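You operate a simulated robot arm through the tools that you are given. There is no shell and no other tool. Be economical: measure what you need, move in short steps, check, and stop when the job is done.

Carry out the task below with a simulated robot arm. There is one attempt and no reset: what you move stays moved.

Task
Put two of the cubes from the drawer table on top of the carton on the drawer table. Take the small jug and put it on the rear of the steel fridge top. Take the scrubber and put it on the shelf under the deep table. Open the fridge door, take the cloth cover from the top deck of the trolley and leave it on the upper shelf of the fridge and shut the door again. Put the green pad on the top deck of the trolley away on the top of the small rack. Any order will do. Set down upright: small jug, scrubber.

The check looks at the end state, three seconds after you hand in, the way a careful person would. Anything else that was tipped, shoved, dropped, spilled or broken makes it a failure. A push-on lid holds only when it is set on centred and level and pressed home; a screw cap is set on level and turned clockwise until tight. Flat cloth is picked up by pressing the open fingertips on it (5 to 10 N) and closing them slowly along it; thin cloth reads only 2 to 8 mm in the jaws.

Robot
A 7-joint arm with a two-finger gripper on a trunk, on a base that drives. Base frame: it is fixed to the floor where the robot stands at the start and does not move with it; the origin is under the middle of the robot, x ahead of it, y to its left, z up. Lengths are in m, angles in degrees, forces in N, time in s.
With the tool pointing down near the work surface it reaches from about 0.3 to 0.74 m from the robot's upright axis, wherever it stands. Its first joint turns from -166.0 to 166.0 degrees. Places, roughly: carton [0.5, 0.5, 1]; cloth cover (9x9x5 cm) [-3.5, 3.6, 0.8]; cube (2x2x2 cm) [0.5, 0.1, 0.9]; fridge door [-3.3, 2.1, 0.7]; green pad (9x6x5 cm) [-3.3, 3.4, 0.8]; rear of the steel fridge top [-2.4, 1.7, 0.9]; scrubber (7x5x6 cm) [-2.6, 5.3, 0.9]; shelf under the deep table [0.4, 3.8, 0.2]; small jug [-3, 5, 1]; top of the small rack [0.8, 3, 0.9]; upper shelf of the fridge [-3.3, 1.9, 0.9]. Payload 2.94 kg.
The tool frame sits at the grasp point between the pads (the TCP): z along the fingers, y along the line on which they close. The tips reach 0.03 m beyond it. Largest opening 0.138 m; the body of the gripper starts 0.109 m behind the TCP.
Orientation is that of the tool frame in the base frame, as [roll, pitch, yaw] about the fixed x, y, z axes, in that order (R = Rz(yaw) Ry(pitch) Rx(roll)). With the fingers straight down and closing along the base's y, the tool's x points along the base's -x, its y along +y and its z along -z.

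Tools
- The arm moves only by the tool servo_tool. Its argument "motion" is a list of rows, each a list of 2 entries, a list of its own where there are three numbers: the shift along the base's x, y, z in m, then the turn, a rotation vector about the base's x, y, z in degrees. In form: [[[tx, ty, tz], [rx, ry, rz]], ...]. A call has 1 to 12 rows; each row is the pose to reach, as a shift and turn from the pose commanded when the call began. "jaw" is the gripper command, from -1 (fully open) to 1 (shut), values between in proportion, set as the call begins (left out, the last holds). A row lasts 0.2 s, in which the tool goes at most 0.05 m and 8.6 degrees; a call with a longer step from one row to the next is refused whole, and so is a gripper value outside its range. A pose out of reach is approached as far as the arm can. The call stops where the force on the tool passes 40 N (or 10 N more than at its start, if that is more) or the arm is blocked; 0.2 s more then pass. The fingers move at their own pace and stop on an object; they squeeze with about 24 N. The grip force told is the motor's: it shows also when the fingers shut on nothing. Time passes only in rows, and 0.2 s behind the last, so rows that repeat a pose let the fingers close. The reply holds the time, the measured pose of the TCP, the force on the tool along the base axes, the opening and the grip force, in the units named above and with some noise, with the torque about the TCP (base axes, N m) and any sound that the robot's microphone picked up.
- Cameras (640 x 400 px; columns grow to the right, rows downward): "scene" is now at [0.0009, 0.1334, 1.5446]; the picture's right is [0.01, -1.00, 0.00], its down [-0.70, -0.01, -0.71] and it looks along [0.71, 0.01, -0.70] (base axes); focal length 285 px, centre (320, 200). "wrist" rides on the gripper at [0.071, 0.019, -0.146] in the tool frame; the picture's right is [-0.26, 0.97, 0.00], its down [-0.85, -0.23, -0.48] and it looks along [-0.46, -0.12, 0.88] (tool axes); focal length 280 px, centre (320, 200). There is no depth. A picture from a camera that has moved, and an enlarged one, comes with that camera's place and axes in the base frame and with its lens.
- camera(camera): a new picture of that camera. The clock stands still meanwhile.
- lift_body(by): slides the trunk up (or, below 0, down) by that many m; the arm and the scene camera ride with it, the base frame stays. It gives what a move gives, with no picture.
- base_move(legs): drives the robot by 1 to 6 legs, each [ahead, left, turn to the left] in m, m and degrees, along the robot's own axes; the way and the turn of a leg run together, so that a leg with both is an arc; at most 1.5 m and 180 degrees a leg. The arm and the cameras ride along, it lands a little off, and it stops where it bumps. It gives what a move gives.
- turn_head(pan, tilt): turns the head with the scene camera to pan (to the left, within 86 degrees either way) and tilt (down, from -29 to 69), counted from straight ahead of the robot. It gives what a move gives.
- close_up(camera, box): a new picture of the part [left, top, right, bottom] of that camera's present view, enlarged. The clock stands still meanwhile.
- job_done(): hands the job in; it is judged then, once.

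Go step by step. Nothing tells you exact positions but the pictures and the camera data: compare them with the known pose of the tool, close in by small moves and look again before you grip or let go. The budget is 207 turns and 180 pictures, counting those below and the enlarged ones. Unless the task says otherwise, let go and move clear before handing in.

The tools are called after "Call:" as a command line: name --argument value ..., lists and objects as JSON in quotes. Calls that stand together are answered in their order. servo_tool: Moves the arm, as the interface text tells. Its arguments: {"type":"object","properties":{"motion":{"type":"array"},"jaw":{"type":"number"}},"required":["motion"]} The other tools are called the same way: lift_body (by) slides the trunk up or down; base_move (legs) drives the base; turn_head (pan, tilt) turns the head that bears the scene camera; camera (camera) takes a picture; close_up (camera, box) takes an enlarged picture of a part of a camera's view; job_done () hands the job in.

At the start:

```text
clock: 0.0
ee_pos: [0.4631, 0.0412, 1.1712]
orientation: [-179.9, 0.0, -179.9]
wrist_force: [0.3, -0.1, -0.6]
moment: [0.02, -0.04, -0.01]
grip_width: 0.1383
gripper_force: 0.0
trunk travel left (down, up): [-0.4, 0.054]
robot x, y, heading: [-0.001, 0.0003, -0.3]
head pan, tilt: [0.5, 44.8]
```

scene: 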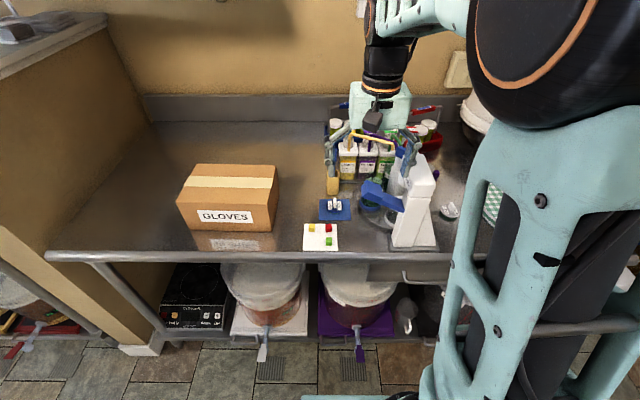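
wrist: 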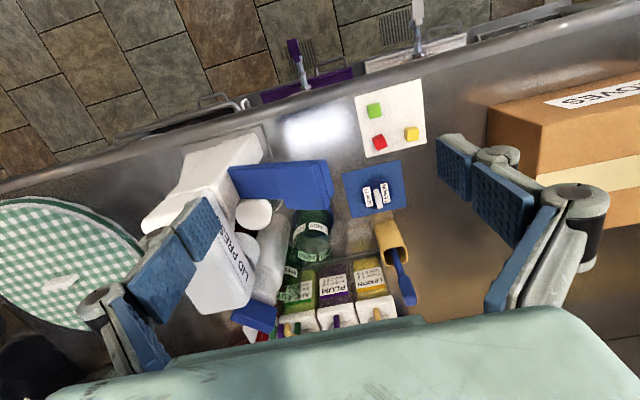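

I see three cubes (yellow, red, green) on a white mat near the table edge and the carton to the left. I'll enlarge both views to measure the cubes.

Call:
close_up --camera "scene" --box '[170, 150, 350, 262]'

Call:
close_up --camera "wrist" --box '[320, 70, 480, 170]'

```text
3.56 times, centred on (260, 206) of scene
camera zoom: at [0.0009, 0.1334, 1.5446], right [0.01, -1.0, 0.0], down [-0.7, -0.01, -0.71], along [0.71, 0.01, -0.7], focal length 1013 px, centre (533, 179)
```

zoom: 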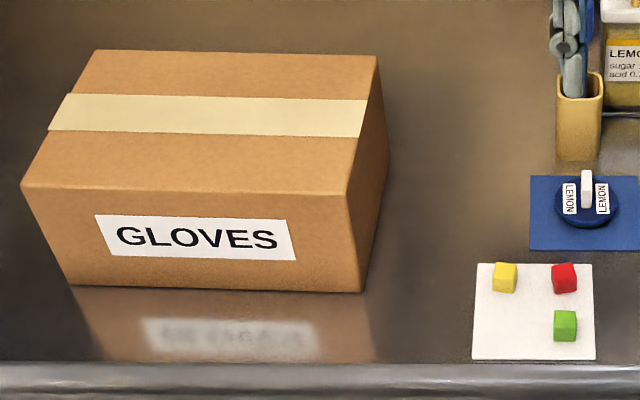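

```text
4.00 times, centred on (400, 120) of wrist
camera zoom: at [0.3918, 0.0609, 1.3161], right [0.26, 0.97, 0.0], down [0.85, -0.23, 0.48], along [0.46, -0.12, -0.88], focal length 1122 px, centre (0, 520)
```

zoom: 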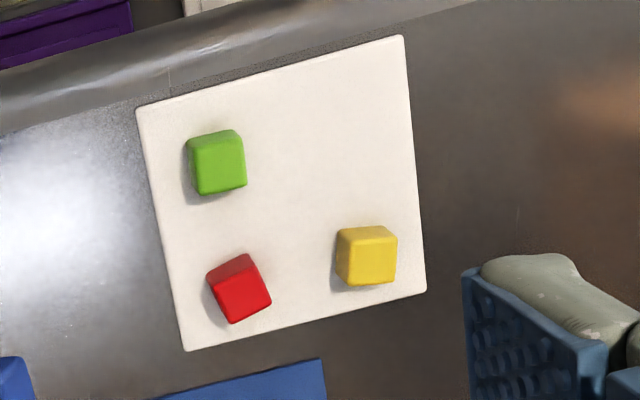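

Triangulating from both views: green is at about (0.485, 0.116), yellow at (0.533, 0.164), and the carton top is z≈1.0 over x 0.54–0.71, y 0.28–0.53. I'll move above the green cube first with a narrowed jaw.

Call:
servo_tool --motion '[[[0.005, 0.018, -0.04], [0, 0, 0]], [[0.011, 0.037, -0.08], [0, 0, 0]], [[0.016, 0.056, -0.12], [0, 0, 0]], [[0.022, 0.075, -0.16], [0, 0, 0]], [[0.022, 0.075, -0.19], [0, 0, 0]], [[0.022, 0.075, -0.19], [0, 0, 0]]]' --jaw 0.275

Call:
camera --camera "wrist"

```text
clock: 1.4
ee_pos: [0.4846, 0.1147, 0.98]
orientation: [180.0, 0.1, 180.0]
wrist_force: [0.9, 0.7, 1.2]
moment: [-0.03, -0.02, -0.01]
grip_width: 0.0499
gripper_force: 0.1
trunk travel left (down, up): [-0.4, 0.054]
robot x, y, heading: [-0.001, -0.0006, 0.3]
head pan, tilt: [0.5, 44.8]
```

```text
175 pictures are left
camera wrist: at [0.4129, 0.1361, 1.125], right [0.26, 0.96, 0.0], down [0.85, -0.23, 0.48], along [0.46, -0.12, -0.88], focal length 280 px, centre (320, 200)
```

wrist: 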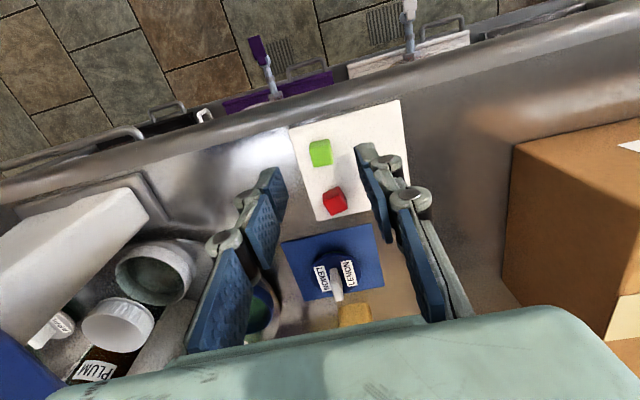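

The green cube measures (0.4855, 0.117), so I'm practically above it. I'll go down and grip.

Call:
servo_tool --motion '[[[0.001, 0.002, -0.03], [0, 0, 0]], [[0.001, 0.002, -0.045], [0, 0, 0]], [[0.001, 0.002, -0.055], [0, 0, 0]], [[0.001, 0.002, -0.055], [0, 0, 0]]]'

Call:
servo_tool --motion '[[[0, 0, 0], [0, 0, 0]], [[0, 0, 0], [0, 0, 0]], [[0, 0, 0], [0, 0, 0]], [[0, 0, 0], [0, 0, 0]]]' --jaw 1

Call:
camera --camera "wrist"

```text
clock: 2.4
ee_pos: [0.4863, 0.1173, 0.9254]
orientation: [-180.0, 0.0, -179.9]
wrist_force: [0.3, 0.2, 0.1]
moment: [0.01, -0.01, 0.04]
grip_width: 0.0499
gripper_force: 0.0
trunk travel left (down, up): [-0.4, 0.054]
robot x, y, heading: [0.002, 0.003, 0.1]
head pan, tilt: [0.5, 44.8]
```

```text
clock: 3.4
ee_pos: [0.4871, 0.118, 0.9258]
orientation: [-179.9, 0.0, 180.0]
wrist_force: [-0.4, 0.2, 0.8]
moment: [-0.01, 0.0, -0.02]
grip_width: 0.0176
gripper_force: 24.0
trunk travel left (down, up): [-0.4, 0.054]
robot x, y, heading: [0.0025, -0.0005, 0.1]
head pan, tilt: [0.5, 44.8]
```

```text
174 pictures are left
camera wrist: at [0.4148, 0.1382, 1.0712], right [0.26, 0.97, 0.0], down [0.85, -0.23, 0.48], along [0.46, -0.12, -0.88], focal length 280 px, centre (320, 200)
```

wrist: 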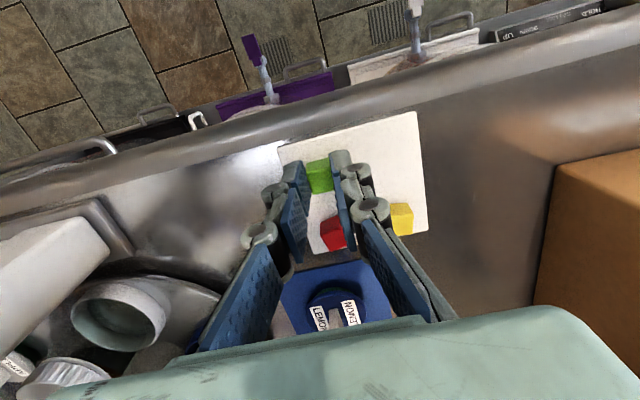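

Green is gripped (17.6 mm). Lifting and carrying it over the carton.

Call:
servo_tool --motion '[[[0, 0, 0.05], [0, 0, 0]], [[0, 0, 0.1], [0, 0, 0]], [[0, 0, 0.15], [0, 0, 0]], [[0.02, 0.042, 0.16], [0, 0, 0]], [[0.04, 0.084, 0.16], [0, 0, 0]], [[0.06, 0.126, 0.16], [0, 0, 0]], [[0.08, 0.168, 0.16], [0, 0, 0]], [[0.1, 0.21, 0.16], [0, 0, 0]], [[0.11, 0.222, 0.15], [0, 0, 0]], [[0.11, 0.222, 0.135], [0, 0, 0]], [[0.11, 0.222, 0.135], [0, 0, 0]]]'

Call:
camera --camera "wrist"

Call:
camera --camera "scene"

```text
clock: 5.8
ee_pos: [0.5973, 0.3385, 1.0601]
orientation: [179.9, 0.0, -180.0]
wrist_force: [0.4, 0.2, 0.2]
moment: [-0.01, -0.01, 0.01]
grip_width: 0.0173
gripper_force: 24.1
trunk travel left (down, up): [-0.4, 0.054]
robot x, y, heading: [0.0012, -0.0029, 0.1]
head pan, tilt: [0.5, 44.8]
```

```text
173 pictures are left
camera wrist: at [0.5251, 0.3595, 1.2056], right [0.26, 0.97, 0.0], down [0.85, -0.23, 0.48], along [0.46, -0.12, -0.88], focal length 280 px, centre (320, 200)
```

wrist: 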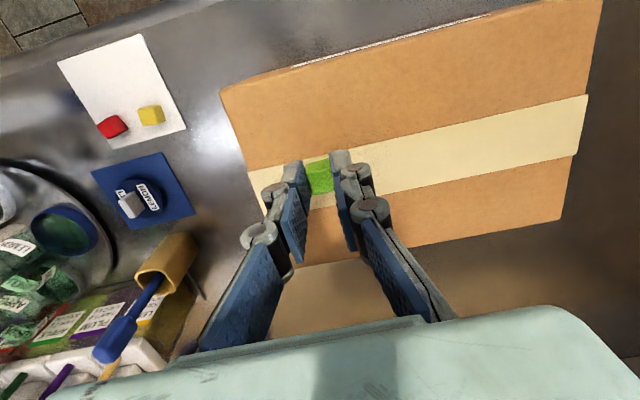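

```text
172 pictures are left
camera scene: at [0.0009, 0.1334, 1.5446], right [0.01, -1.0, 0.0], down [-0.7, -0.01, -0.71], along [0.71, 0.01, -0.7], focal length 285 px, centre (320, 200)
```

scene: 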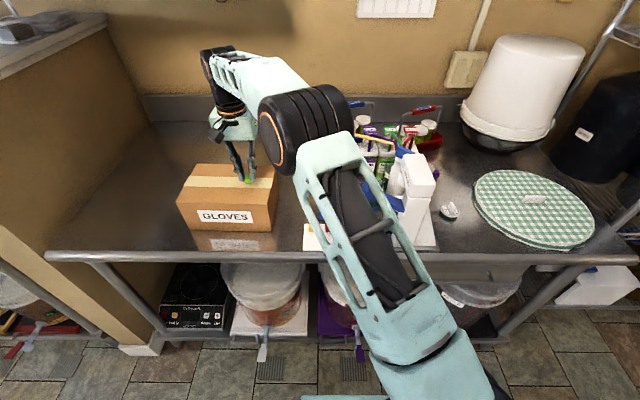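

The cube is over the carton top. I'll lower in small steps until contact.

Call:
servo_tool --motion '[[[0, 0, -0.006], [0, 0, 0]], [[0, 0, -0.012], [0, 0, 0]], [[0, 0, -0.016], [0, 0, 0]], [[0, 0, -0.02], [0, 0, 0]], [[0, 0, -0.02], [0, 0, 0]]]'

Call:
close_up --camera "scene" --box '[170, 130, 298, 210]'

```text
clock: 7.0
ee_pos: [0.5968, 0.3391, 1.0427]
orientation: [179.9, 0.0, 179.9]
wrist_force: [1.1, 0.9, 5.2]
moment: [-0.01, -0.03, -0.01]
grip_width: 0.0176
gripper_force: 24.2
trunk travel left (down, up): [-0.4, 0.054]
robot x, y, heading: [0.0026, 0.0004, -0.0]
head pan, tilt: [0.5, 44.8]
```

```text
5.00 times, centred on (234, 170) of scene
camera zoom: at [0.0003, 0.1331, 1.5447], right [0.01, -1.0, 0.0], down [-0.7, -0.01, -0.71], along [0.71, 0.01, -0.7], focal length 1424 px, centre (750, 350)
```

zoom: 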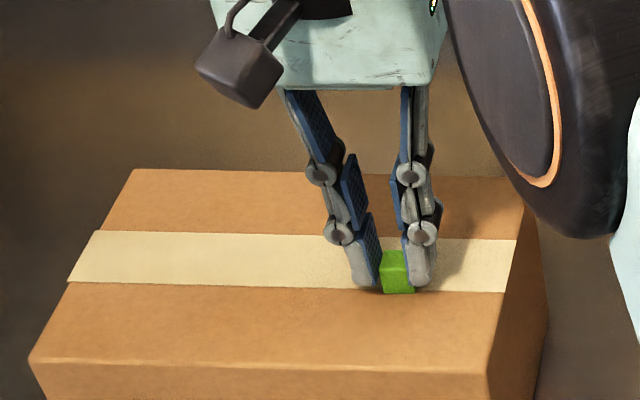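

Contact felt (5 N): the cube is down on the carton. I'll release it and rise.

Call:
servo_tool --motion '[[[0, 0, 0], [0, 0, 0]], [[0, 0, 0], [0, 0, 0]], [[0, 0, 0], [0, 0, 0]], [[0, 0, 0.03], [0, 0, 0]], [[0, 0, 0.07], [0, 0, 0]], [[0, 0, 0.09], [0, 0, 0]]]' --jaw 0.275

Call:
servo_tool --motion '[[[-0.015, -0.035, 0], [0, 0, 0]], [[-0.03, -0.075, 0], [0, 0, 0]], [[-0.05, -0.115, -0.01], [0, 0, 0]], [[-0.062, -0.155, -0.04], [0, 0, 0]], [[-0.0635, -0.175, -0.08], [0, 0, 0]], [[-0.0635, -0.175, -0.12], [0, 0, 0]], [[-0.0635, -0.175, -0.13], [0, 0, 0]], [[-0.0635, -0.175, -0.13], [0, 0, 0]]]'

Call:
camera --camera "wrist"

```text
clock: 8.4
ee_pos: [0.595, 0.3396, 1.1301]
orientation: [180.0, -0.1, -180.0]
wrist_force: [-0.5, -0.8, 1.6]
moment: [0.01, 0.04, 0.01]
grip_width: 0.0499
gripper_force: 0.1
trunk travel left (down, up): [-0.4, 0.054]
robot x, y, heading: [-0.0006, -0.0018, 0.1]
head pan, tilt: [0.5, 44.8]
```

```text
refused: row 4 steps farther than a row can; nothing moved
```

```text
170 pictures are left
camera wrist: at [0.5246, 0.3597, 1.2761], right [0.26, 0.97, 0.0], down [0.85, -0.23, 0.48], along [0.46, -0.12, -0.88], focal length 280 px, centre (320, 200)
```

wrist: 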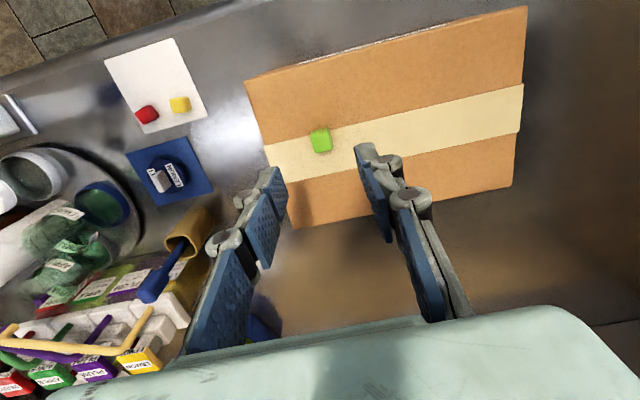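

Green sits on the carton. Now moving over the yellow cube.

Call:
servo_tool --motion '[[[-0.015, -0.035, 0], [0, 0, 0]], [[-0.03, -0.075, 0], [0, 0, 0]], [[-0.045, -0.115, 0], [0, 0, 0]], [[-0.057, -0.155, -0.01], [0, 0, 0]], [[-0.0625, -0.175, -0.05], [0, 0, 0]], [[-0.0625, -0.175, -0.09], [0, 0, 0]], [[-0.0625, -0.175, -0.13], [0, 0, 0]], [[-0.0625, -0.175, -0.15], [0, 0, 0]], [[-0.0625, -0.175, -0.15], [0, 0, 0]]]'

Call:
close_up --camera "wrist" --box '[240, 100, 400, 200]'

```text
clock: 10.4
ee_pos: [0.5336, 0.1636, 0.9795]
orientation: [-180.0, 0.0, -180.0]
wrist_force: [-0.3, 0.2, -0.1]
moment: [-0.01, -0.01, -0.02]
grip_width: 0.0497
gripper_force: 0.0
trunk travel left (down, up): [-0.4, 0.054]
robot x, y, heading: [-0.0008, -0.0026, -0.2]
head pan, tilt: [0.5, 44.8]
```

```text
4.00 times, centred on (320, 150) of wrist
camera zoom: at [0.4621, 0.1845, 1.1252], right [0.26, 0.97, 0.0], down [0.85, -0.23, 0.48], along [0.46, -0.12, -0.88], focal length 1122 px, centre (320, 400)
```

zoom: 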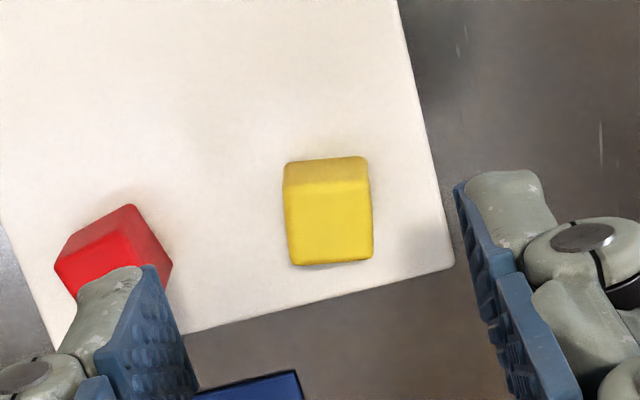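

Yellow is turned about -11° and sits at (0.536, 0.167). I'll align yaw, descend and grip.

Call:
servo_tool --motion '[[[0.002, 0.003, 0], [0, 0, -6]], [[0.002, 0.003, -0.02], [0, 0, -11]], [[0.002, 0.003, -0.045], [0, 0, -11]], [[0.002, 0.003, -0.054], [0, 0, -11]], [[0.002, 0.003, -0.054], [0, 0, -11]]]'

Call:
servo_tool --motion '[[[0, 0, 0], [0, 0, 0]], [[0, 0, 0], [0, 0, 0]], [[0, 0, 0], [0, 0, 0]], [[0, 0, 0], [0, 0, 0]]]' --jaw 1

```text
clock: 11.6
ee_pos: [0.5349, 0.1666, 0.9264]
orientation: [180.0, 0.0, 169.0]
wrist_force: [0.0, -0.7, 0.9]
moment: [0.04, -0.01, 0.0]
grip_width: 0.0498
gripper_force: 0.1
trunk travel left (down, up): [-0.4, 0.054]
robot x, y, heading: [0.0015, 0.002, 0.1]
head pan, tilt: [0.5, 44.8]
```

```text
clock: 12.6
ee_pos: [0.5362, 0.167, 0.9272]
orientation: [180.0, -0.1, 169.0]
wrist_force: [0.5, 1.3, 0.2]
moment: [0.02, 0.01, 0.01]
grip_width: 0.0177
gripper_force: 24.5
trunk travel left (down, up): [-0.4, 0.054]
robot x, y, heading: [0.0017, 0.0012, -0.2]
head pan, tilt: [0.5, 44.8]
```

Gripped. Carrying it up and over to the carton, clear of the green cube.

Call:
servo_tool --motion '[[[0, 0, 0.05], [0, 0, 0]], [[0, 0, 0.1], [0, 0, 0]], [[0, 0, 0.15], [0, 0, 0]], [[0.007, 0.04, 0.17], [0, 0, 4]], [[0.015, 0.08, 0.17], [0, 0, 8]], [[0.022, 0.12, 0.17], [0, 0, 11]], [[0.03, 0.16, 0.17], [0, 0, 11]], [[0.037, 0.2, 0.17], [0, 0, 11]], [[0.044, 0.24, 0.17], [0, 0, 11]], [[0.044, 0.245, 0.14], [0, 0, 11]], [[0.044, 0.245, 0.125], [0, 0, 11]], [[0.044, 0.245, 0.125], [0, 0, 11]]]'

Call:
servo_tool --motion '[[[0, 0, -0.003], [0, 0, 0]], [[0, 0, -0.005], [0, 0, 0]], [[0, 0, -0.007], [0, 0, 0]], [[0, 0, -0.009], [0, 0, 0]], [[0, 0, -0.009], [0, 0, 0]]]'

Call:
close_up --camera "scene" --box '[170, 130, 298, 210]'

```text
clock: 15.2
ee_pos: [0.5796, 0.4118, 1.0511]
orientation: [179.9, 0.0, -180.0]
wrist_force: [0.4, 0.8, -0.9]
moment: [0.03, -0.01, -0.03]
grip_width: 0.0175
gripper_force: 24.2
trunk travel left (down, up): [-0.4, 0.054]
robot x, y, heading: [0.0028, -0.003, 0.1]
head pan, tilt: [0.5, 44.8]
```

```text
clock: 16.4
ee_pos: [0.5793, 0.412, 1.0439]
orientation: [179.9, 0.0, -180.0]
wrist_force: [-0.7, 0.8, 0.1]
moment: [-0.02, 0.02, 0.02]
grip_width: 0.0175
gripper_force: 24.5
trunk travel left (down, up): [-0.4, 0.054]
robot x, y, heading: [-0.0017, -0.0013, 0.1]
head pan, tilt: [0.5, 44.8]
```

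```text
5.00 times, centred on (234, 170) of scene
camera zoom: at [0.0009, 0.1334, 1.5446], right [0.01, -1.0, 0.0], down [-0.7, -0.01, -0.71], along [0.71, 0.01, -0.7], focal length 1424 px, centre (750, 350)
```

zoom: 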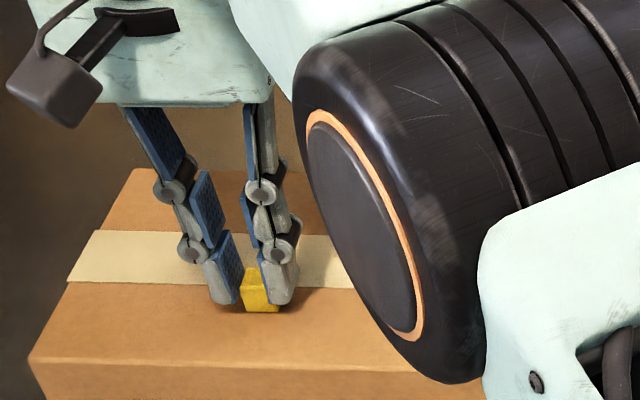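

Nearly at contact; two millimetres more, then release and rise.

Call:
servo_tool --motion '[[[0, 0, -0.002], [0, 0, 0]], [[0, 0, -0.003], [0, 0, 0]], [[0, 0, -0.003], [0, 0, 0]]]'

Call:
servo_tool --motion '[[[0, 0, 0], [0, 0, 0]], [[0, 0, 0], [0, 0, 0]], [[0, 0, 0], [0, 0, 0]], [[0, 0, 0.03], [0, 0, 0]], [[0, 0, 0.07], [0, 0, 0]], [[0, 0, 0.11], [0, 0, 0]], [[0, -0.04, 0.14], [0, 0, 0]], [[-0.02, -0.08, 0.15], [0, 0, 0]], [[-0.04, -0.12, 0.15], [0, 0, 0]], [[-0.06, -0.16, 0.15], [0, 0, 0]], [[-0.08, -0.2, 0.15], [0, 0, 0]]]' --jaw 0.275

Call:
camera --camera "scene"

```text
clock: 17.2
ee_pos: [0.58, 0.4115, 1.0422]
orientation: [179.9, 0.2, 180.0]
wrist_force: [0.6, -0.4, 10.7]
moment: [0.01, -0.12, 0.01]
grip_width: 0.0176
gripper_force: 23.9
trunk travel left (down, up): [-0.4, 0.054]
robot x, y, heading: [0.0013, -0.0005, -0.1]
head pan, tilt: [0.5, 44.8]
```

```text
clock: 19.6
ee_pos: [0.4983, 0.2104, 1.1902]
orientation: [179.9, 0.0, -180.0]
wrist_force: [0.7, 0.4, -0.3]
moment: [0.02, -0.01, 0.01]
grip_width: 0.0497
gripper_force: 0.0
out of reach, approached as far as the arm can: row 6, 7
trunk travel left (down, up): [-0.4, 0.054]
robot x, y, heading: [-0.0, 0.0005, -0.1]
head pan, tilt: [0.5, 44.8]
```

```text
167 pictures are left
camera scene: at [0.0001, 0.1325, 1.5447], right [0.01, -1.0, 0.0], down [-0.7, -0.01, -0.71], along [0.71, 0.01, -0.7], focal length 285 px, centre (320, 200)
```

scene: 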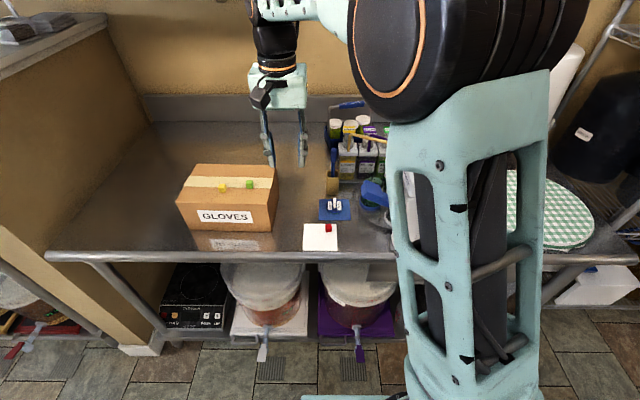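

Both cubes are on the carton. Next I'll tuck the arm in, back off a little and survey the room.

Call:
servo_tool --motion '[[[-0.03, -0.04, 0.0], [0, 0, 0]], [[-0.06, -0.08, 0.0], [0, 0, 0]], [[-0.09, -0.12, 0.0], [0, 0, 0]], [[-0.12, -0.16, 0.0], [0, 0, 0]], [[-0.13, -0.2, 0], [0, 0, 0]]]'

Call:
base_move --legs '[[-0.35, 0, 0]]'

Call:
turn_head --pan 80 --tilt 20

Call:
camera --camera "scene"

```text
clock: 20.8
ee_pos: [0.3696, 0.0101, 1.1805]
orientation: [-179.9, -1.7, 179.9]
wrist_force: [-0.3, -0.4, 0.7]
moment: [0.0, 0.01, -0.01]
grip_width: 0.05
gripper_force: 0.0
trunk travel left (down, up): [-0.4, 0.054]
robot x, y, heading: [0.0001, 0.0008, -0.1]
head pan, tilt: [0.5, 44.8]
```

```text
clock: 23.1
ee_pos: [0.0172, 0.0111, 1.1839]
orientation: [180.0, -1.0, -179.8]
wrist_force: [-0.3, -0.2, -0.1]
moment: [0.01, 0.01, -0.03]
grip_width: 0.05
gripper_force: 0.1
trunk travel left (down, up): [-0.4, 0.054]
robot x, y, heading: [-0.3548, -0.002, 0.2]
head pan, tilt: [0.5, 44.8]
```

```text
clock: 24.6
ee_pos: [0.018, 0.012, 1.1818]
orientation: [-179.9, -1.4, -179.8]
wrist_force: [-0.6, -0.3, -0.1]
moment: [0.02, 0.0, -0.01]
grip_width: 0.0502
gripper_force: 0.0
trunk travel left (down, up): [-0.4, 0.054]
robot x, y, heading: [-0.3519, -0.0007, 0.1]
head pan, tilt: [80.0, 20.0]
```

```text
166 pictures are left
camera scene: at [-0.3403, 0.1267, 1.5779], right [-0.06, -1.0, 0.0], down [-0.39, 0.02, -0.92], along [0.92, -0.05, -0.39], focal length 285 px, centre (320, 200)
```

scene: 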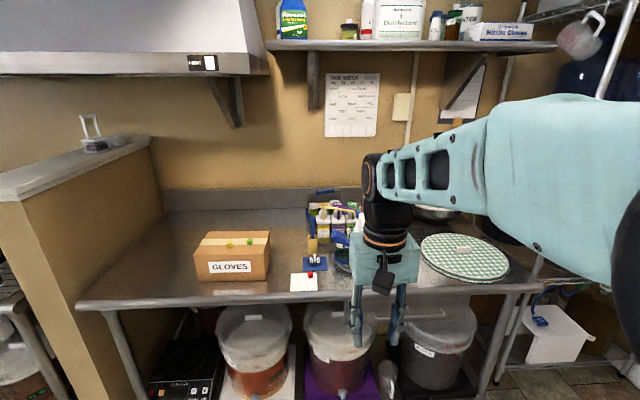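

The head tells 80° but the picture still looks ahead. I'll take another picture.

Call:
camera --camera "scene"

```text
165 pictures are left
camera scene: at [-0.3403, 0.1267, 1.5779], right [-0.06, -1.0, 0.0], down [-0.39, 0.02, -0.92], along [0.92, -0.05, -0.39], focal length 285 px, centre (320, 200)
```

scene: 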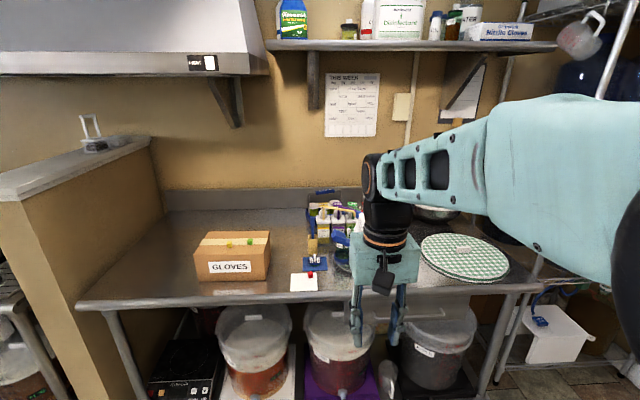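

Call:
turn_head --pan 80 --tilt 20

Call:
camera --camera "scene"

```text
clock: 25.2
ee_pos: [0.0191, 0.0109, 1.1815]
orientation: [-180.0, -1.4, -179.9]
wrist_force: [-0.4, 0.3, -0.7]
moment: [0.01, -0.01, -0.02]
grip_width: 0.0502
gripper_force: 0.0
trunk travel left (down, up): [-0.4, 0.054]
robot x, y, heading: [-0.3528, -0.0005, -0.0]
head pan, tilt: [80.0, 20.0]
```

```text
164 pictures are left
camera scene: at [-0.3403, 0.1268, 1.5783], right [-0.06, -1.0, 0.0], down [-0.39, 0.02, -0.92], along [0.92, -0.05, -0.39], focal length 285 px, centre (320, 200)
```

scene: 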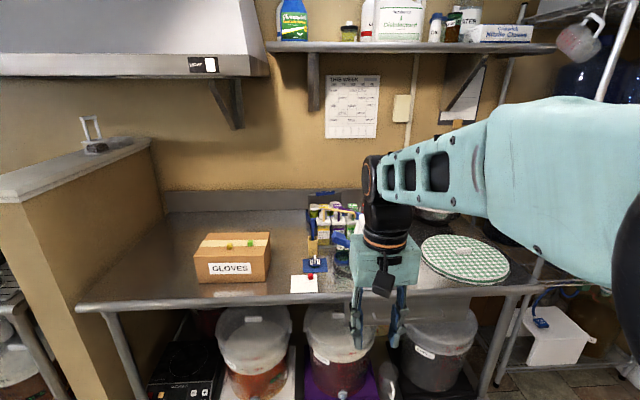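

The pan doesn't seem to follow. I'll test with another value.

Call:
turn_head --pan 40 --tilt 20

Call:
camera --camera "scene"

```text
clock: 26.3
ee_pos: [0.019, 0.0105, 1.1814]
orientation: [-179.8, -1.4, -180.0]
wrist_force: [-0.6, -0.2, 0.6]
moment: [0.04, -0.03, -0.03]
grip_width: 0.0499
gripper_force: 0.1
trunk travel left (down, up): [-0.4, 0.054]
robot x, y, heading: [-0.3502, 0.0035, -0.2]
head pan, tilt: [40.0, 20.0]
```

```text
163 pictures are left
camera scene: at [-0.3402, 0.1269, 1.579], right [-0.06, -1.0, 0.0], down [-0.38, 0.02, -0.92], along [0.92, -0.05, -0.38], focal length 285 px, centre (320, 200)
```

scene: 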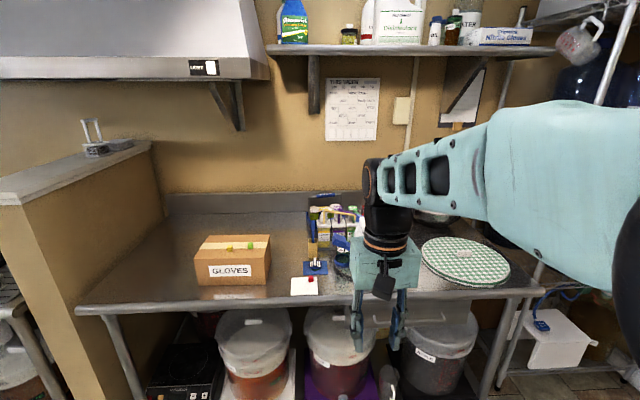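

The pan looks stuck (tilt works), so I'll turn the whole robot. Turning left 90° here and looking along +y.

Call:
turn_head --pan 0 --tilt 15

Call:
base_move --legs '[[-0.15, 0, 0], [0, 0, 90]]'

Call:
camera --camera "scene"

```text
clock: 27.3
ee_pos: [0.0185, 0.0125, 1.1822]
orientation: [-179.9, -1.2, -179.8]
wrist_force: [0.3, -0.4, -0.1]
moment: [-0.01, 0.0, -0.03]
grip_width: 0.0499
gripper_force: 0.0
trunk travel left (down, up): [-0.4, 0.054]
robot x, y, heading: [-0.3536, 0.0052, 0.2]
head pan, tilt: [0.0, 15.0]
```

```text
clock: 28.5
ee_pos: [-0.0622, 0.0115, 1.1776]
orientation: [-179.8, -1.9, -180.0]
wrist_force: [0.3, 0.4, -0.1]
moment: [0.0, 0.04, 0.0]
grip_width: 0.05
gripper_force: 0.1
trunk travel left (down, up): [-0.4, 0.054]
robot x, y, heading: [-0.4323, -0.0017, 0.4]
head pan, tilt: [0.0, 15.0]
stopped in leg 1: the robot was blocked; the commanded pose is now the measured one
```

```text
162 pictures are left
camera scene: at [-0.4191, 0.127, 1.5893], right [-0.05, -1.0, 0.0], down [-0.28, 0.01, -0.96], along [0.96, -0.05, -0.28], focal length 285 px, centre (320, 200)
```

scene: 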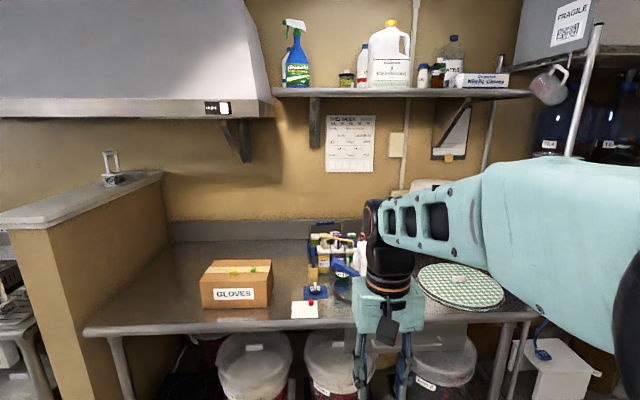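

Something is behind at x≈-0.43, so I'll go slightly forward and turn left in place in steps.

Call:
base_move --legs '[[0.12, 0, 0], [0, 0, 90]]'

Call:
camera --camera "scene"

```text
clock: 33.6
ee_pos: [-0.3233, 0.3687, 1.1809]
orientation: [-179.9, -1.6, -90.2]
wrist_force: [0.6, -0.2, -0.2]
moment: [0.0, -0.01, -0.04]
grip_width: 0.0501
gripper_force: 0.1
trunk travel left (down, up): [-0.4, 0.054]
robot x, y, heading: [-0.3113, 0.0009, 89.8]
head pan, tilt: [0.0, 15.0]
```

```text
161 pictures are left
camera scene: at [-0.4416, 0.0107, 1.5898], right [1.0, -0.07, 0.0], down [-0.02, -0.27, -0.96], along [0.07, 0.96, -0.27], focal length 285 px, centre (320, 200)
```

scene: 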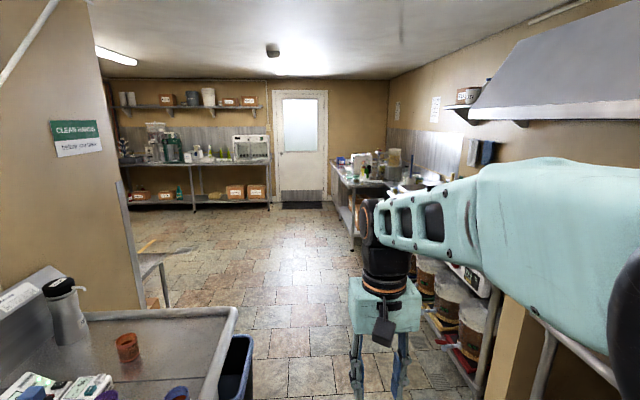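

I see the corridor ahead, the room opening beyond y≈1. Driving forward and then looking left.

Call:
base_move --legs '[[1.4, 0, 0], [1.1, 0, 0], [0, 0, 60]]'

Call:
camera --camera "scene"

```text
clock: 48.4
ee_pos: [-0.6146, 2.6781, 1.1805]
orientation: [-179.9, -1.6, -30.5]
wrist_force: [-0.4, 0.4, -0.3]
moment: [0.0, 0.02, 0.01]
grip_width: 0.0501
gripper_force: 0.1
trunk travel left (down, up): [-0.4, 0.054]
robot x, y, heading: [-0.2932, 2.5007, 149.5]
head pan, tilt: [0.0, 15.0]
```

```text
160 pictures are left
camera scene: at [-0.3677, 2.3929, 1.5901], right [0.56, 0.83, 0.0], down [0.22, -0.15, -0.96], along [-0.8, 0.54, -0.27], focal length 285 px, centre (320, 200)
```

scene: 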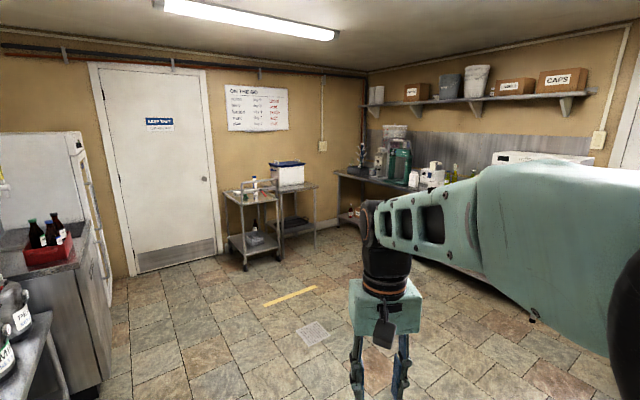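

The steel fridge is at left, the tall white fridge behind it, the trolley ahead, and the bench with jug and scrubber at right. Driving towards the bench.

Call:
base_move --legs '[[1.2, 0, 0], [1.1, 0, 0], [0, 0, -45]]'

Call:
camera --camera "scene"

```text
clock: 61.8
ee_pos: [-2.3715, 4.0281, 1.1807]
orientation: [-179.9, -1.7, -75.8]
wrist_force: [-0.5, -0.1, -0.2]
moment: [-0.01, 0.03, -0.04]
grip_width: 0.05
gripper_force: 0.1
trunk travel left (down, up): [-0.4, 0.054]
robot x, y, heading: [-2.2724, 3.6721, 104.3]
head pan, tilt: [0.0, 15.0]
```

```text
159 pictures are left
camera scene: at [-2.3995, 3.6516, 1.5902], right [0.98, 0.18, 0.0], down [0.05, -0.26, -0.96], along [-0.18, 0.95, -0.27], focal length 285 px, centre (320, 200)
```

scene: 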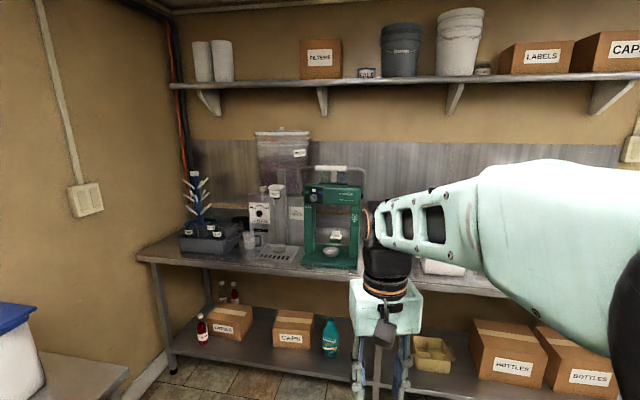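

I'll enlarge the bench to find the jug and scrubber.

Call:
close_up --camera "scene" --box '[170, 160, 378, 290]'

```text
3.08 times, centred on (274, 225) of scene
camera zoom: at [-2.3995, 3.6516, 1.5902], right [0.98, 0.18, 0.0], down [0.05, -0.26, -0.96], along [-0.18, 0.95, -0.27], focal length 876 px, centre (462, 123)
```

zoom: 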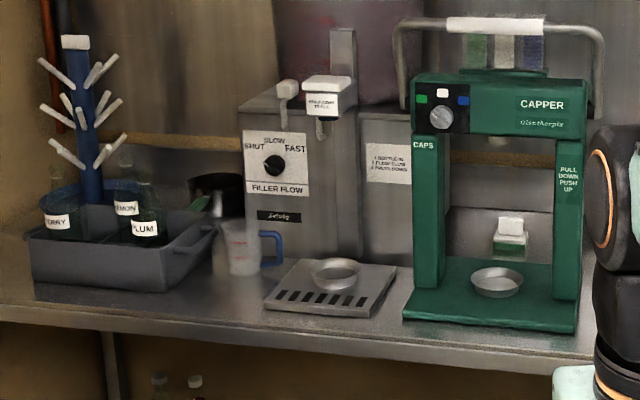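

The jug (blue handle) is at about (-3.05, 5.02), and the scrubber appears behind the green capper near (-2.6, 5.23). Moving closer for a better look.

Call:
base_move --legs '[[0, 0, -14.3], [0.4, 0.4, 0]]'

Call:
turn_head --pan 0 --tilt 35

Call:
camera --camera "scene"

Call:
camera --camera "wrist"

```text
clock: 66.8
ee_pos: [-2.6806, 4.4468, 1.1801]
orientation: [-179.7, -1.8, -90.4]
wrist_force: [0.9, -0.6, 0.1]
moment: [0.05, 0.01, 0.0]
grip_width: 0.0499
gripper_force: 0.0
trunk travel left (down, up): [-0.4, 0.054]
robot x, y, heading: [-2.6662, 4.0772, 89.7]
head pan, tilt: [0.0, 15.0]
```

```text
clock: 67.6
ee_pos: [-2.6804, 4.4473, 1.1799]
orientation: [-179.7, -1.7, -90.2]
wrist_force: [0.2, 0.1, -1.0]
moment: [-0.01, -0.03, -0.03]
grip_width: 0.0498
gripper_force: 0.1
trunk travel left (down, up): [-0.4, 0.054]
robot x, y, heading: [-2.673, 4.0779, 89.8]
head pan, tilt: [0.0, 35.0]
```

```text
157 pictures are left
camera scene: at [-2.8011, 4.0854, 1.5675], right [1.0, -0.06, 0.0], down [-0.03, -0.49, -0.87], along [0.05, 0.87, -0.49], focal length 285 px, centre (320, 200)
```

scene: 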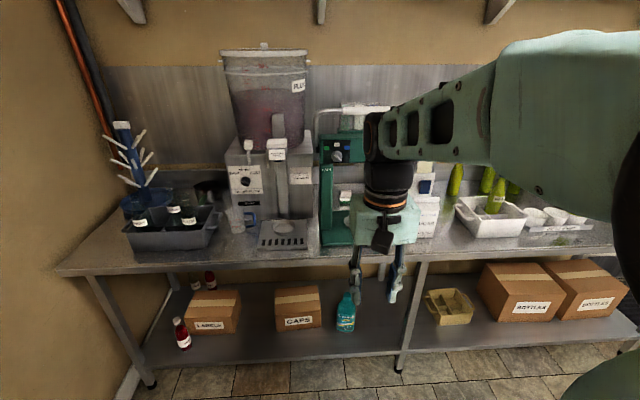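

```text
156 pictures are left
camera wrist: at [-2.701, 4.3816, 1.3268], right [-0.96, 0.27, -0.01], down [0.23, 0.86, 0.45], along [0.13, 0.43, -0.89], focal length 280 px, centre (320, 200)
```

wrist: 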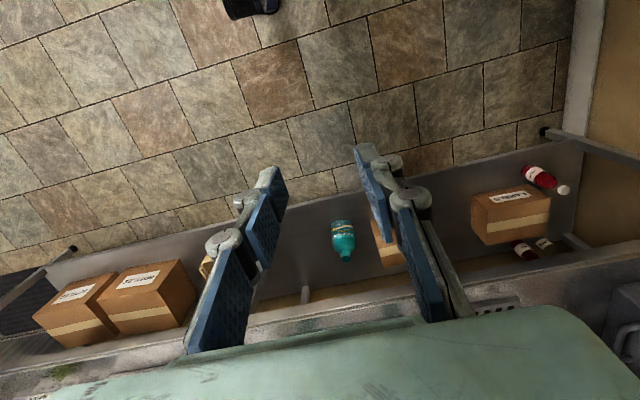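

Now enlarging the jug and the scrubber area.

Call:
close_up --camera "scene" --box '[180, 170, 308, 250]'

Call:
close_up --camera "scene" --box '[300, 160, 428, 240]'

```text
5.00 times, centred on (244, 210) of scene
camera zoom: at [-2.8011, 4.0854, 1.5675], right [1.0, -0.06, 0.0], down [-0.03, -0.49, -0.87], along [0.05, 0.87, -0.49], focal length 1424 px, centre (700, 150)
```

zoom: 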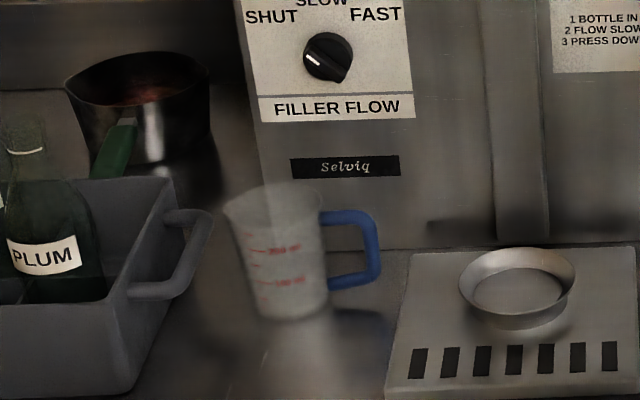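

```text
5.00 times, centred on (364, 200) of scene
camera zoom: at [-2.8011, 4.0854, 1.5675], right [1.0, -0.06, 0.0], down [-0.03, -0.49, -0.87], along [0.05, 0.87, -0.49], focal length 1424 px, centre (100, 200)
```

zoom: 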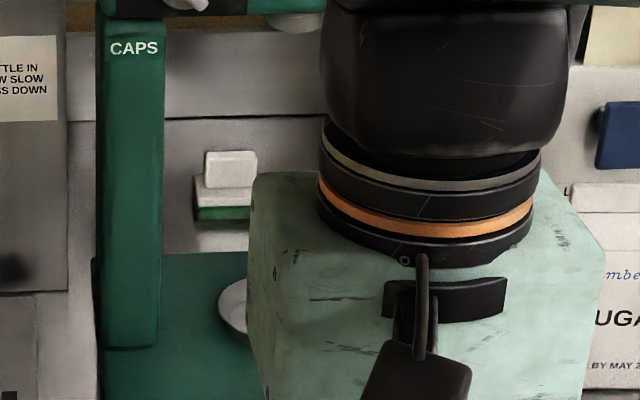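

The jug stands around (-3.075, 5.04), about 10 cm tall, 9 cm rim, handle to the right, filler close behind. I'll move the base nearer, then look from the wrist.

Call:
base_move --legs '[[0.32, 0.2, 0]]'

Call:
servo_tool --motion '[[[-0.03, 0.0, 0.0], [0, 0, 8]], [[-0.06, 0.02, 0.0], [0, 0, 16]], [[-0.09, 0.03, 0.0], [0, 0, 24]], [[-0.12, 0.04, 0.0], [0, 0, 32]], [[-0.15, 0.06, 0], [0, 0, 40]], [[-0.17, 0.09, 0], [0, 0, 45]], [[-0.17, 0.09, 0], [0, 0, 45]]]' --jaw -1

Call:
camera --camera "wrist"

Call:
camera --camera "scene"

```text
clock: 70.0
ee_pos: [-2.8781, 4.768, 1.1773]
orientation: [-179.7, -1.8, -90.2]
wrist_force: [-0.1, 0.3, -0.4]
moment: [-0.04, -0.01, 0.02]
grip_width: 0.0501
gripper_force: 0.0
trunk travel left (down, up): [-0.4, 0.054]
robot x, y, heading: [-2.8694, 4.3996, 89.9]
head pan, tilt: [0.0, 35.0]
```

```text
clock: 71.6
ee_pos: [-3.0481, 4.8568, 1.1791]
orientation: [-179.8, -1.7, -45.1]
wrist_force: [-0.3, -0.6, 0.4]
moment: [0.01, 0.01, 0.02]
grip_width: 0.1382
gripper_force: 0.1
trunk travel left (down, up): [-0.4, 0.054]
robot x, y, heading: [-2.8669, 4.397, 90.0]
head pan, tilt: [0.0, 35.0]
```

```text
153 pictures are left
camera wrist: at [-3.0158, 4.7978, 1.3265], right [-0.87, -0.5, -0.01], down [-0.45, 0.77, 0.45], along [-0.21, 0.4, -0.89], focal length 280 px, centre (320, 200)
```

wrist: 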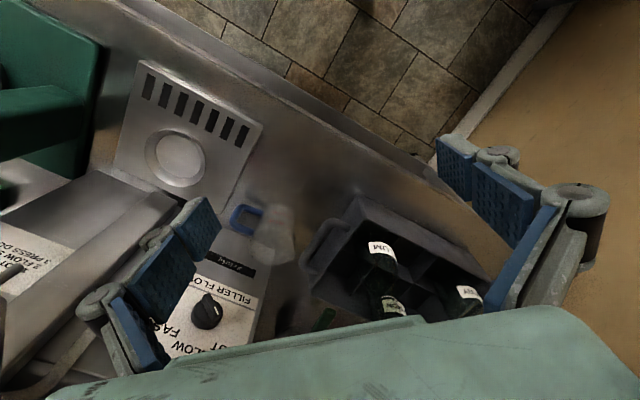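

```text
152 pictures are left
camera scene: at [-3.0036, 4.4042, 1.5592], right [1.0, 0.0, 0.0], down [0.0, -0.57, -0.82], along [0.0, 0.82, -0.57], focal length 285 px, centre (320, 200)
```

scene: 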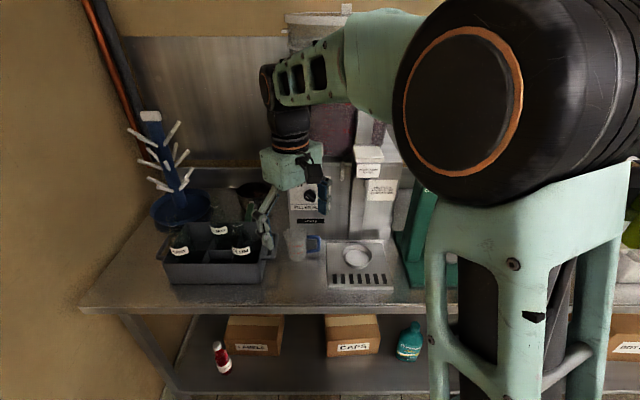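

The jug handle points to +x. The closing line must run rear-left to front-right, so I turn the tool the other way by 90° in place.

Call:
servo_tool --motion '[[[0, 0, 0.0], [0, 0, -8]], [[0, 0, 0.0], [0, 0, -16]], [[0, 0, 0.0], [0, 0, -24]], [[0, 0, 0.0], [0, 0, -32]], [[0, 0, 0], [0, 0, -40]], [[0, 0, 0], [0, 0, -48]], [[0, 0, 0], [0, 0, -56]], [[0, 0, 0], [0, 0, -64]], [[0, 0, 0], [0, 0, -72]], [[-0.005, 0.02, 0], [0, 0, -80]], [[-0.01, 0.05, 0], [0, 0, -88]], [[-0.015, 0.08, 0], [0, 1.7, -90]]]'

Call:
camera --camera "wrist"

Call:
close_up --camera "scene" --box '[230, 170, 358, 250]'

```text
clock: 74.2
ee_pos: [-3.0638, 4.9385, 1.1784]
orientation: [178.7, -1.8, -135.3]
wrist_force: [-0.2, -0.2, -0.5]
moment: [-0.02, -0.02, 0.01]
grip_width: 0.138
gripper_force: 0.1
trunk travel left (down, up): [-0.4, 0.054]
robot x, y, heading: [-2.8647, 4.3971, 89.9]
head pan, tilt: [0.0, 35.0]
```

```text
151 pictures are left
camera wrist: at [-3.1221, 4.9045, 1.3267], right [-0.49, 0.87, 0.01], down [0.78, 0.44, 0.44], along [0.38, 0.23, -0.9], focal length 280 px, centre (320, 200)
```

wrist: 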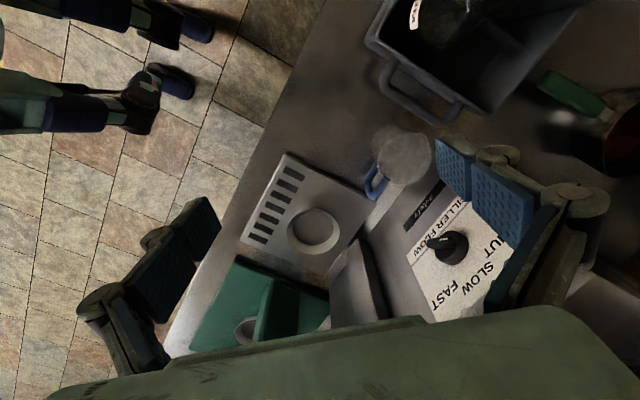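

```text
5.00 times, centred on (294, 210) of scene
camera zoom: at [-3.0037, 4.405, 1.5591], right [1.0, 0.0, 0.0], down [0.0, -0.57, -0.82], along [0.0, 0.82, -0.57], focal length 1424 px, centre (450, 150)
```

zoom: 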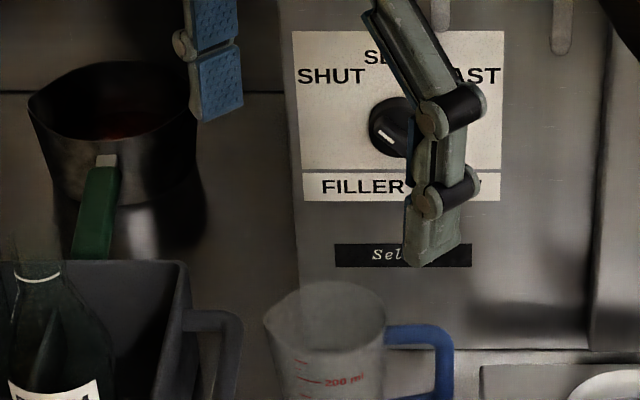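

Jug rim centre is at about (-3.08, 5.044), filler front at y≈5.116. Before descending I check the hand's size against the filler.

Call:
servo_tool --motion '[[[-0.005, 0.03, 0], [-1, 1, -4]], [[-0.01, 0.06, 0], [-1, 2, -7.7]], [[-0.015, 0.085, 0], [-1, 2, -7.7]], [[-0.017, 0.1, 0], [-1, 2, -7.7]], [[-0.017, 0.1, 0], [-1, 2, -7.7]]]' --jaw -0.333

Call:
camera --camera "wrist"

Call:
close_up --camera "scene" --box '[198, 90, 390, 210]'

```text
clock: 75.4
ee_pos: [-3.0809, 5.0373, 1.1797]
orientation: [178.0, -4.0, -142.9]
wrist_force: [-0.1, 0.0, 0.6]
moment: [0.01, 0.05, 0.01]
grip_width: 0.0917
gripper_force: 0.2
trunk travel left (down, up): [-0.4, 0.054]
robot x, y, heading: [-2.8635, 4.4013, 89.8]
head pan, tilt: [0.0, 35.0]
```

```text
149 pictures are left
camera wrist: at [-3.1378, 5.0136, 1.3299], right [-0.37, 0.93, 0.01], down [0.85, 0.33, 0.41], along [0.37, 0.16, -0.91], focal length 280 px, centre (320, 200)
```

wrist: 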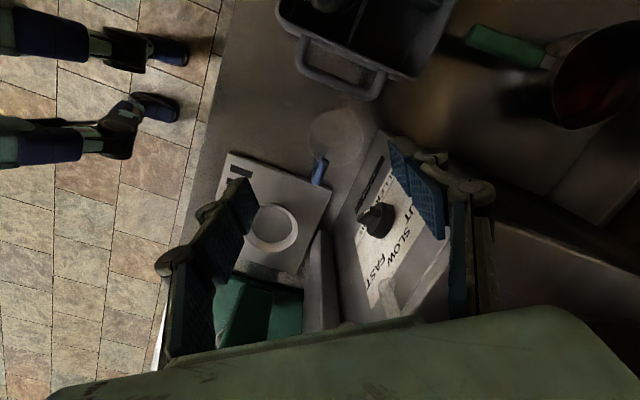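

```text
3.33 times, centred on (294, 150) of scene
camera zoom: at [-3.0036, 4.4042, 1.5591], right [1.0, 0.0, 0.0], down [0.0, -0.57, -0.82], along [0.0, 0.82, -0.57], focal length 949 px, centre (407, 367)
```

zoom: 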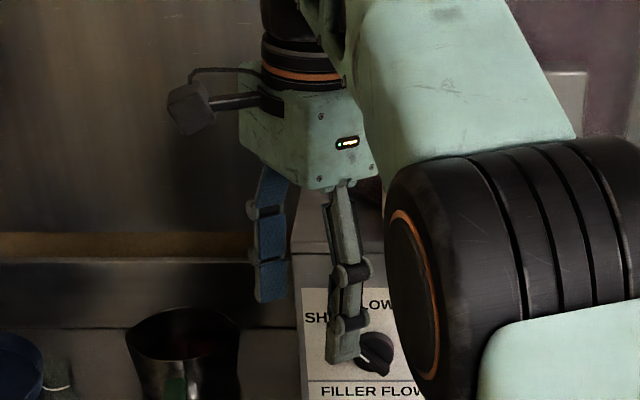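

The hand is bulky, so I'll grasp with the closing line mostly along y, centred slightly forward of the jug so the hand clears the filler and its knob; closing will draw the jug ~2 cm forward. First yaw to -160°, level, at present height.

Call:
servo_tool --motion '[[[0.0, -0.008, 0], [0.4, -2.2, -8]], [[0.002, -0.017, 0], [0.8, -4.4, -16]], [[0.003, -0.017, 0], [0.8, -4.4, -17]], [[0.003, -0.017, -0.04], [0.8, -4.4, -17]], [[0.003, -0.017, -0.05], [0.8, -4.4, -17]]]' --jaw -1

Call:
camera --camera "wrist"

Call:
close_up --camera "scene" --box '[198, 130, 390, 250]'

```text
clock: 76.6
ee_pos: [-3.0775, 5.0214, 1.1298]
orientation: [179.5, 0.2, -160.0]
wrist_force: [-0.3, 0.2, -1.3]
moment: [0.05, -0.02, 0.03]
grip_width: 0.1381
gripper_force: 0.0
trunk travel left (down, up): [-0.4, 0.054]
robot x, y, heading: [-2.8699, 4.3965, 89.6]
head pan, tilt: [0.0, 35.0]
```

```text
147 pictures are left
camera wrist: at [-3.1515, 5.0148, 1.274], right [-0.08, 1.0, 0.01], down [0.88, 0.07, 0.48], along [0.48, 0.05, -0.88], focal length 280 px, centre (320, 200)
```

wrist: 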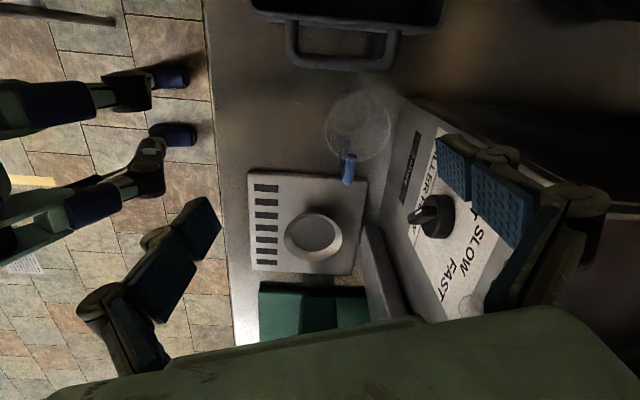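

```text
3.33 times, centred on (294, 190) of scene
camera zoom: at [-3.0037, 4.4044, 1.5592], right [1.0, 0.0, 0.0], down [0.0, -0.57, -0.82], along [0.0, 0.82, -0.57], focal length 949 px, centre (407, 233)
```

zoom: 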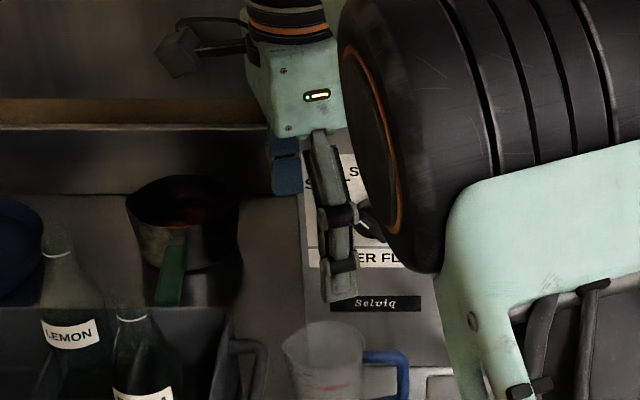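

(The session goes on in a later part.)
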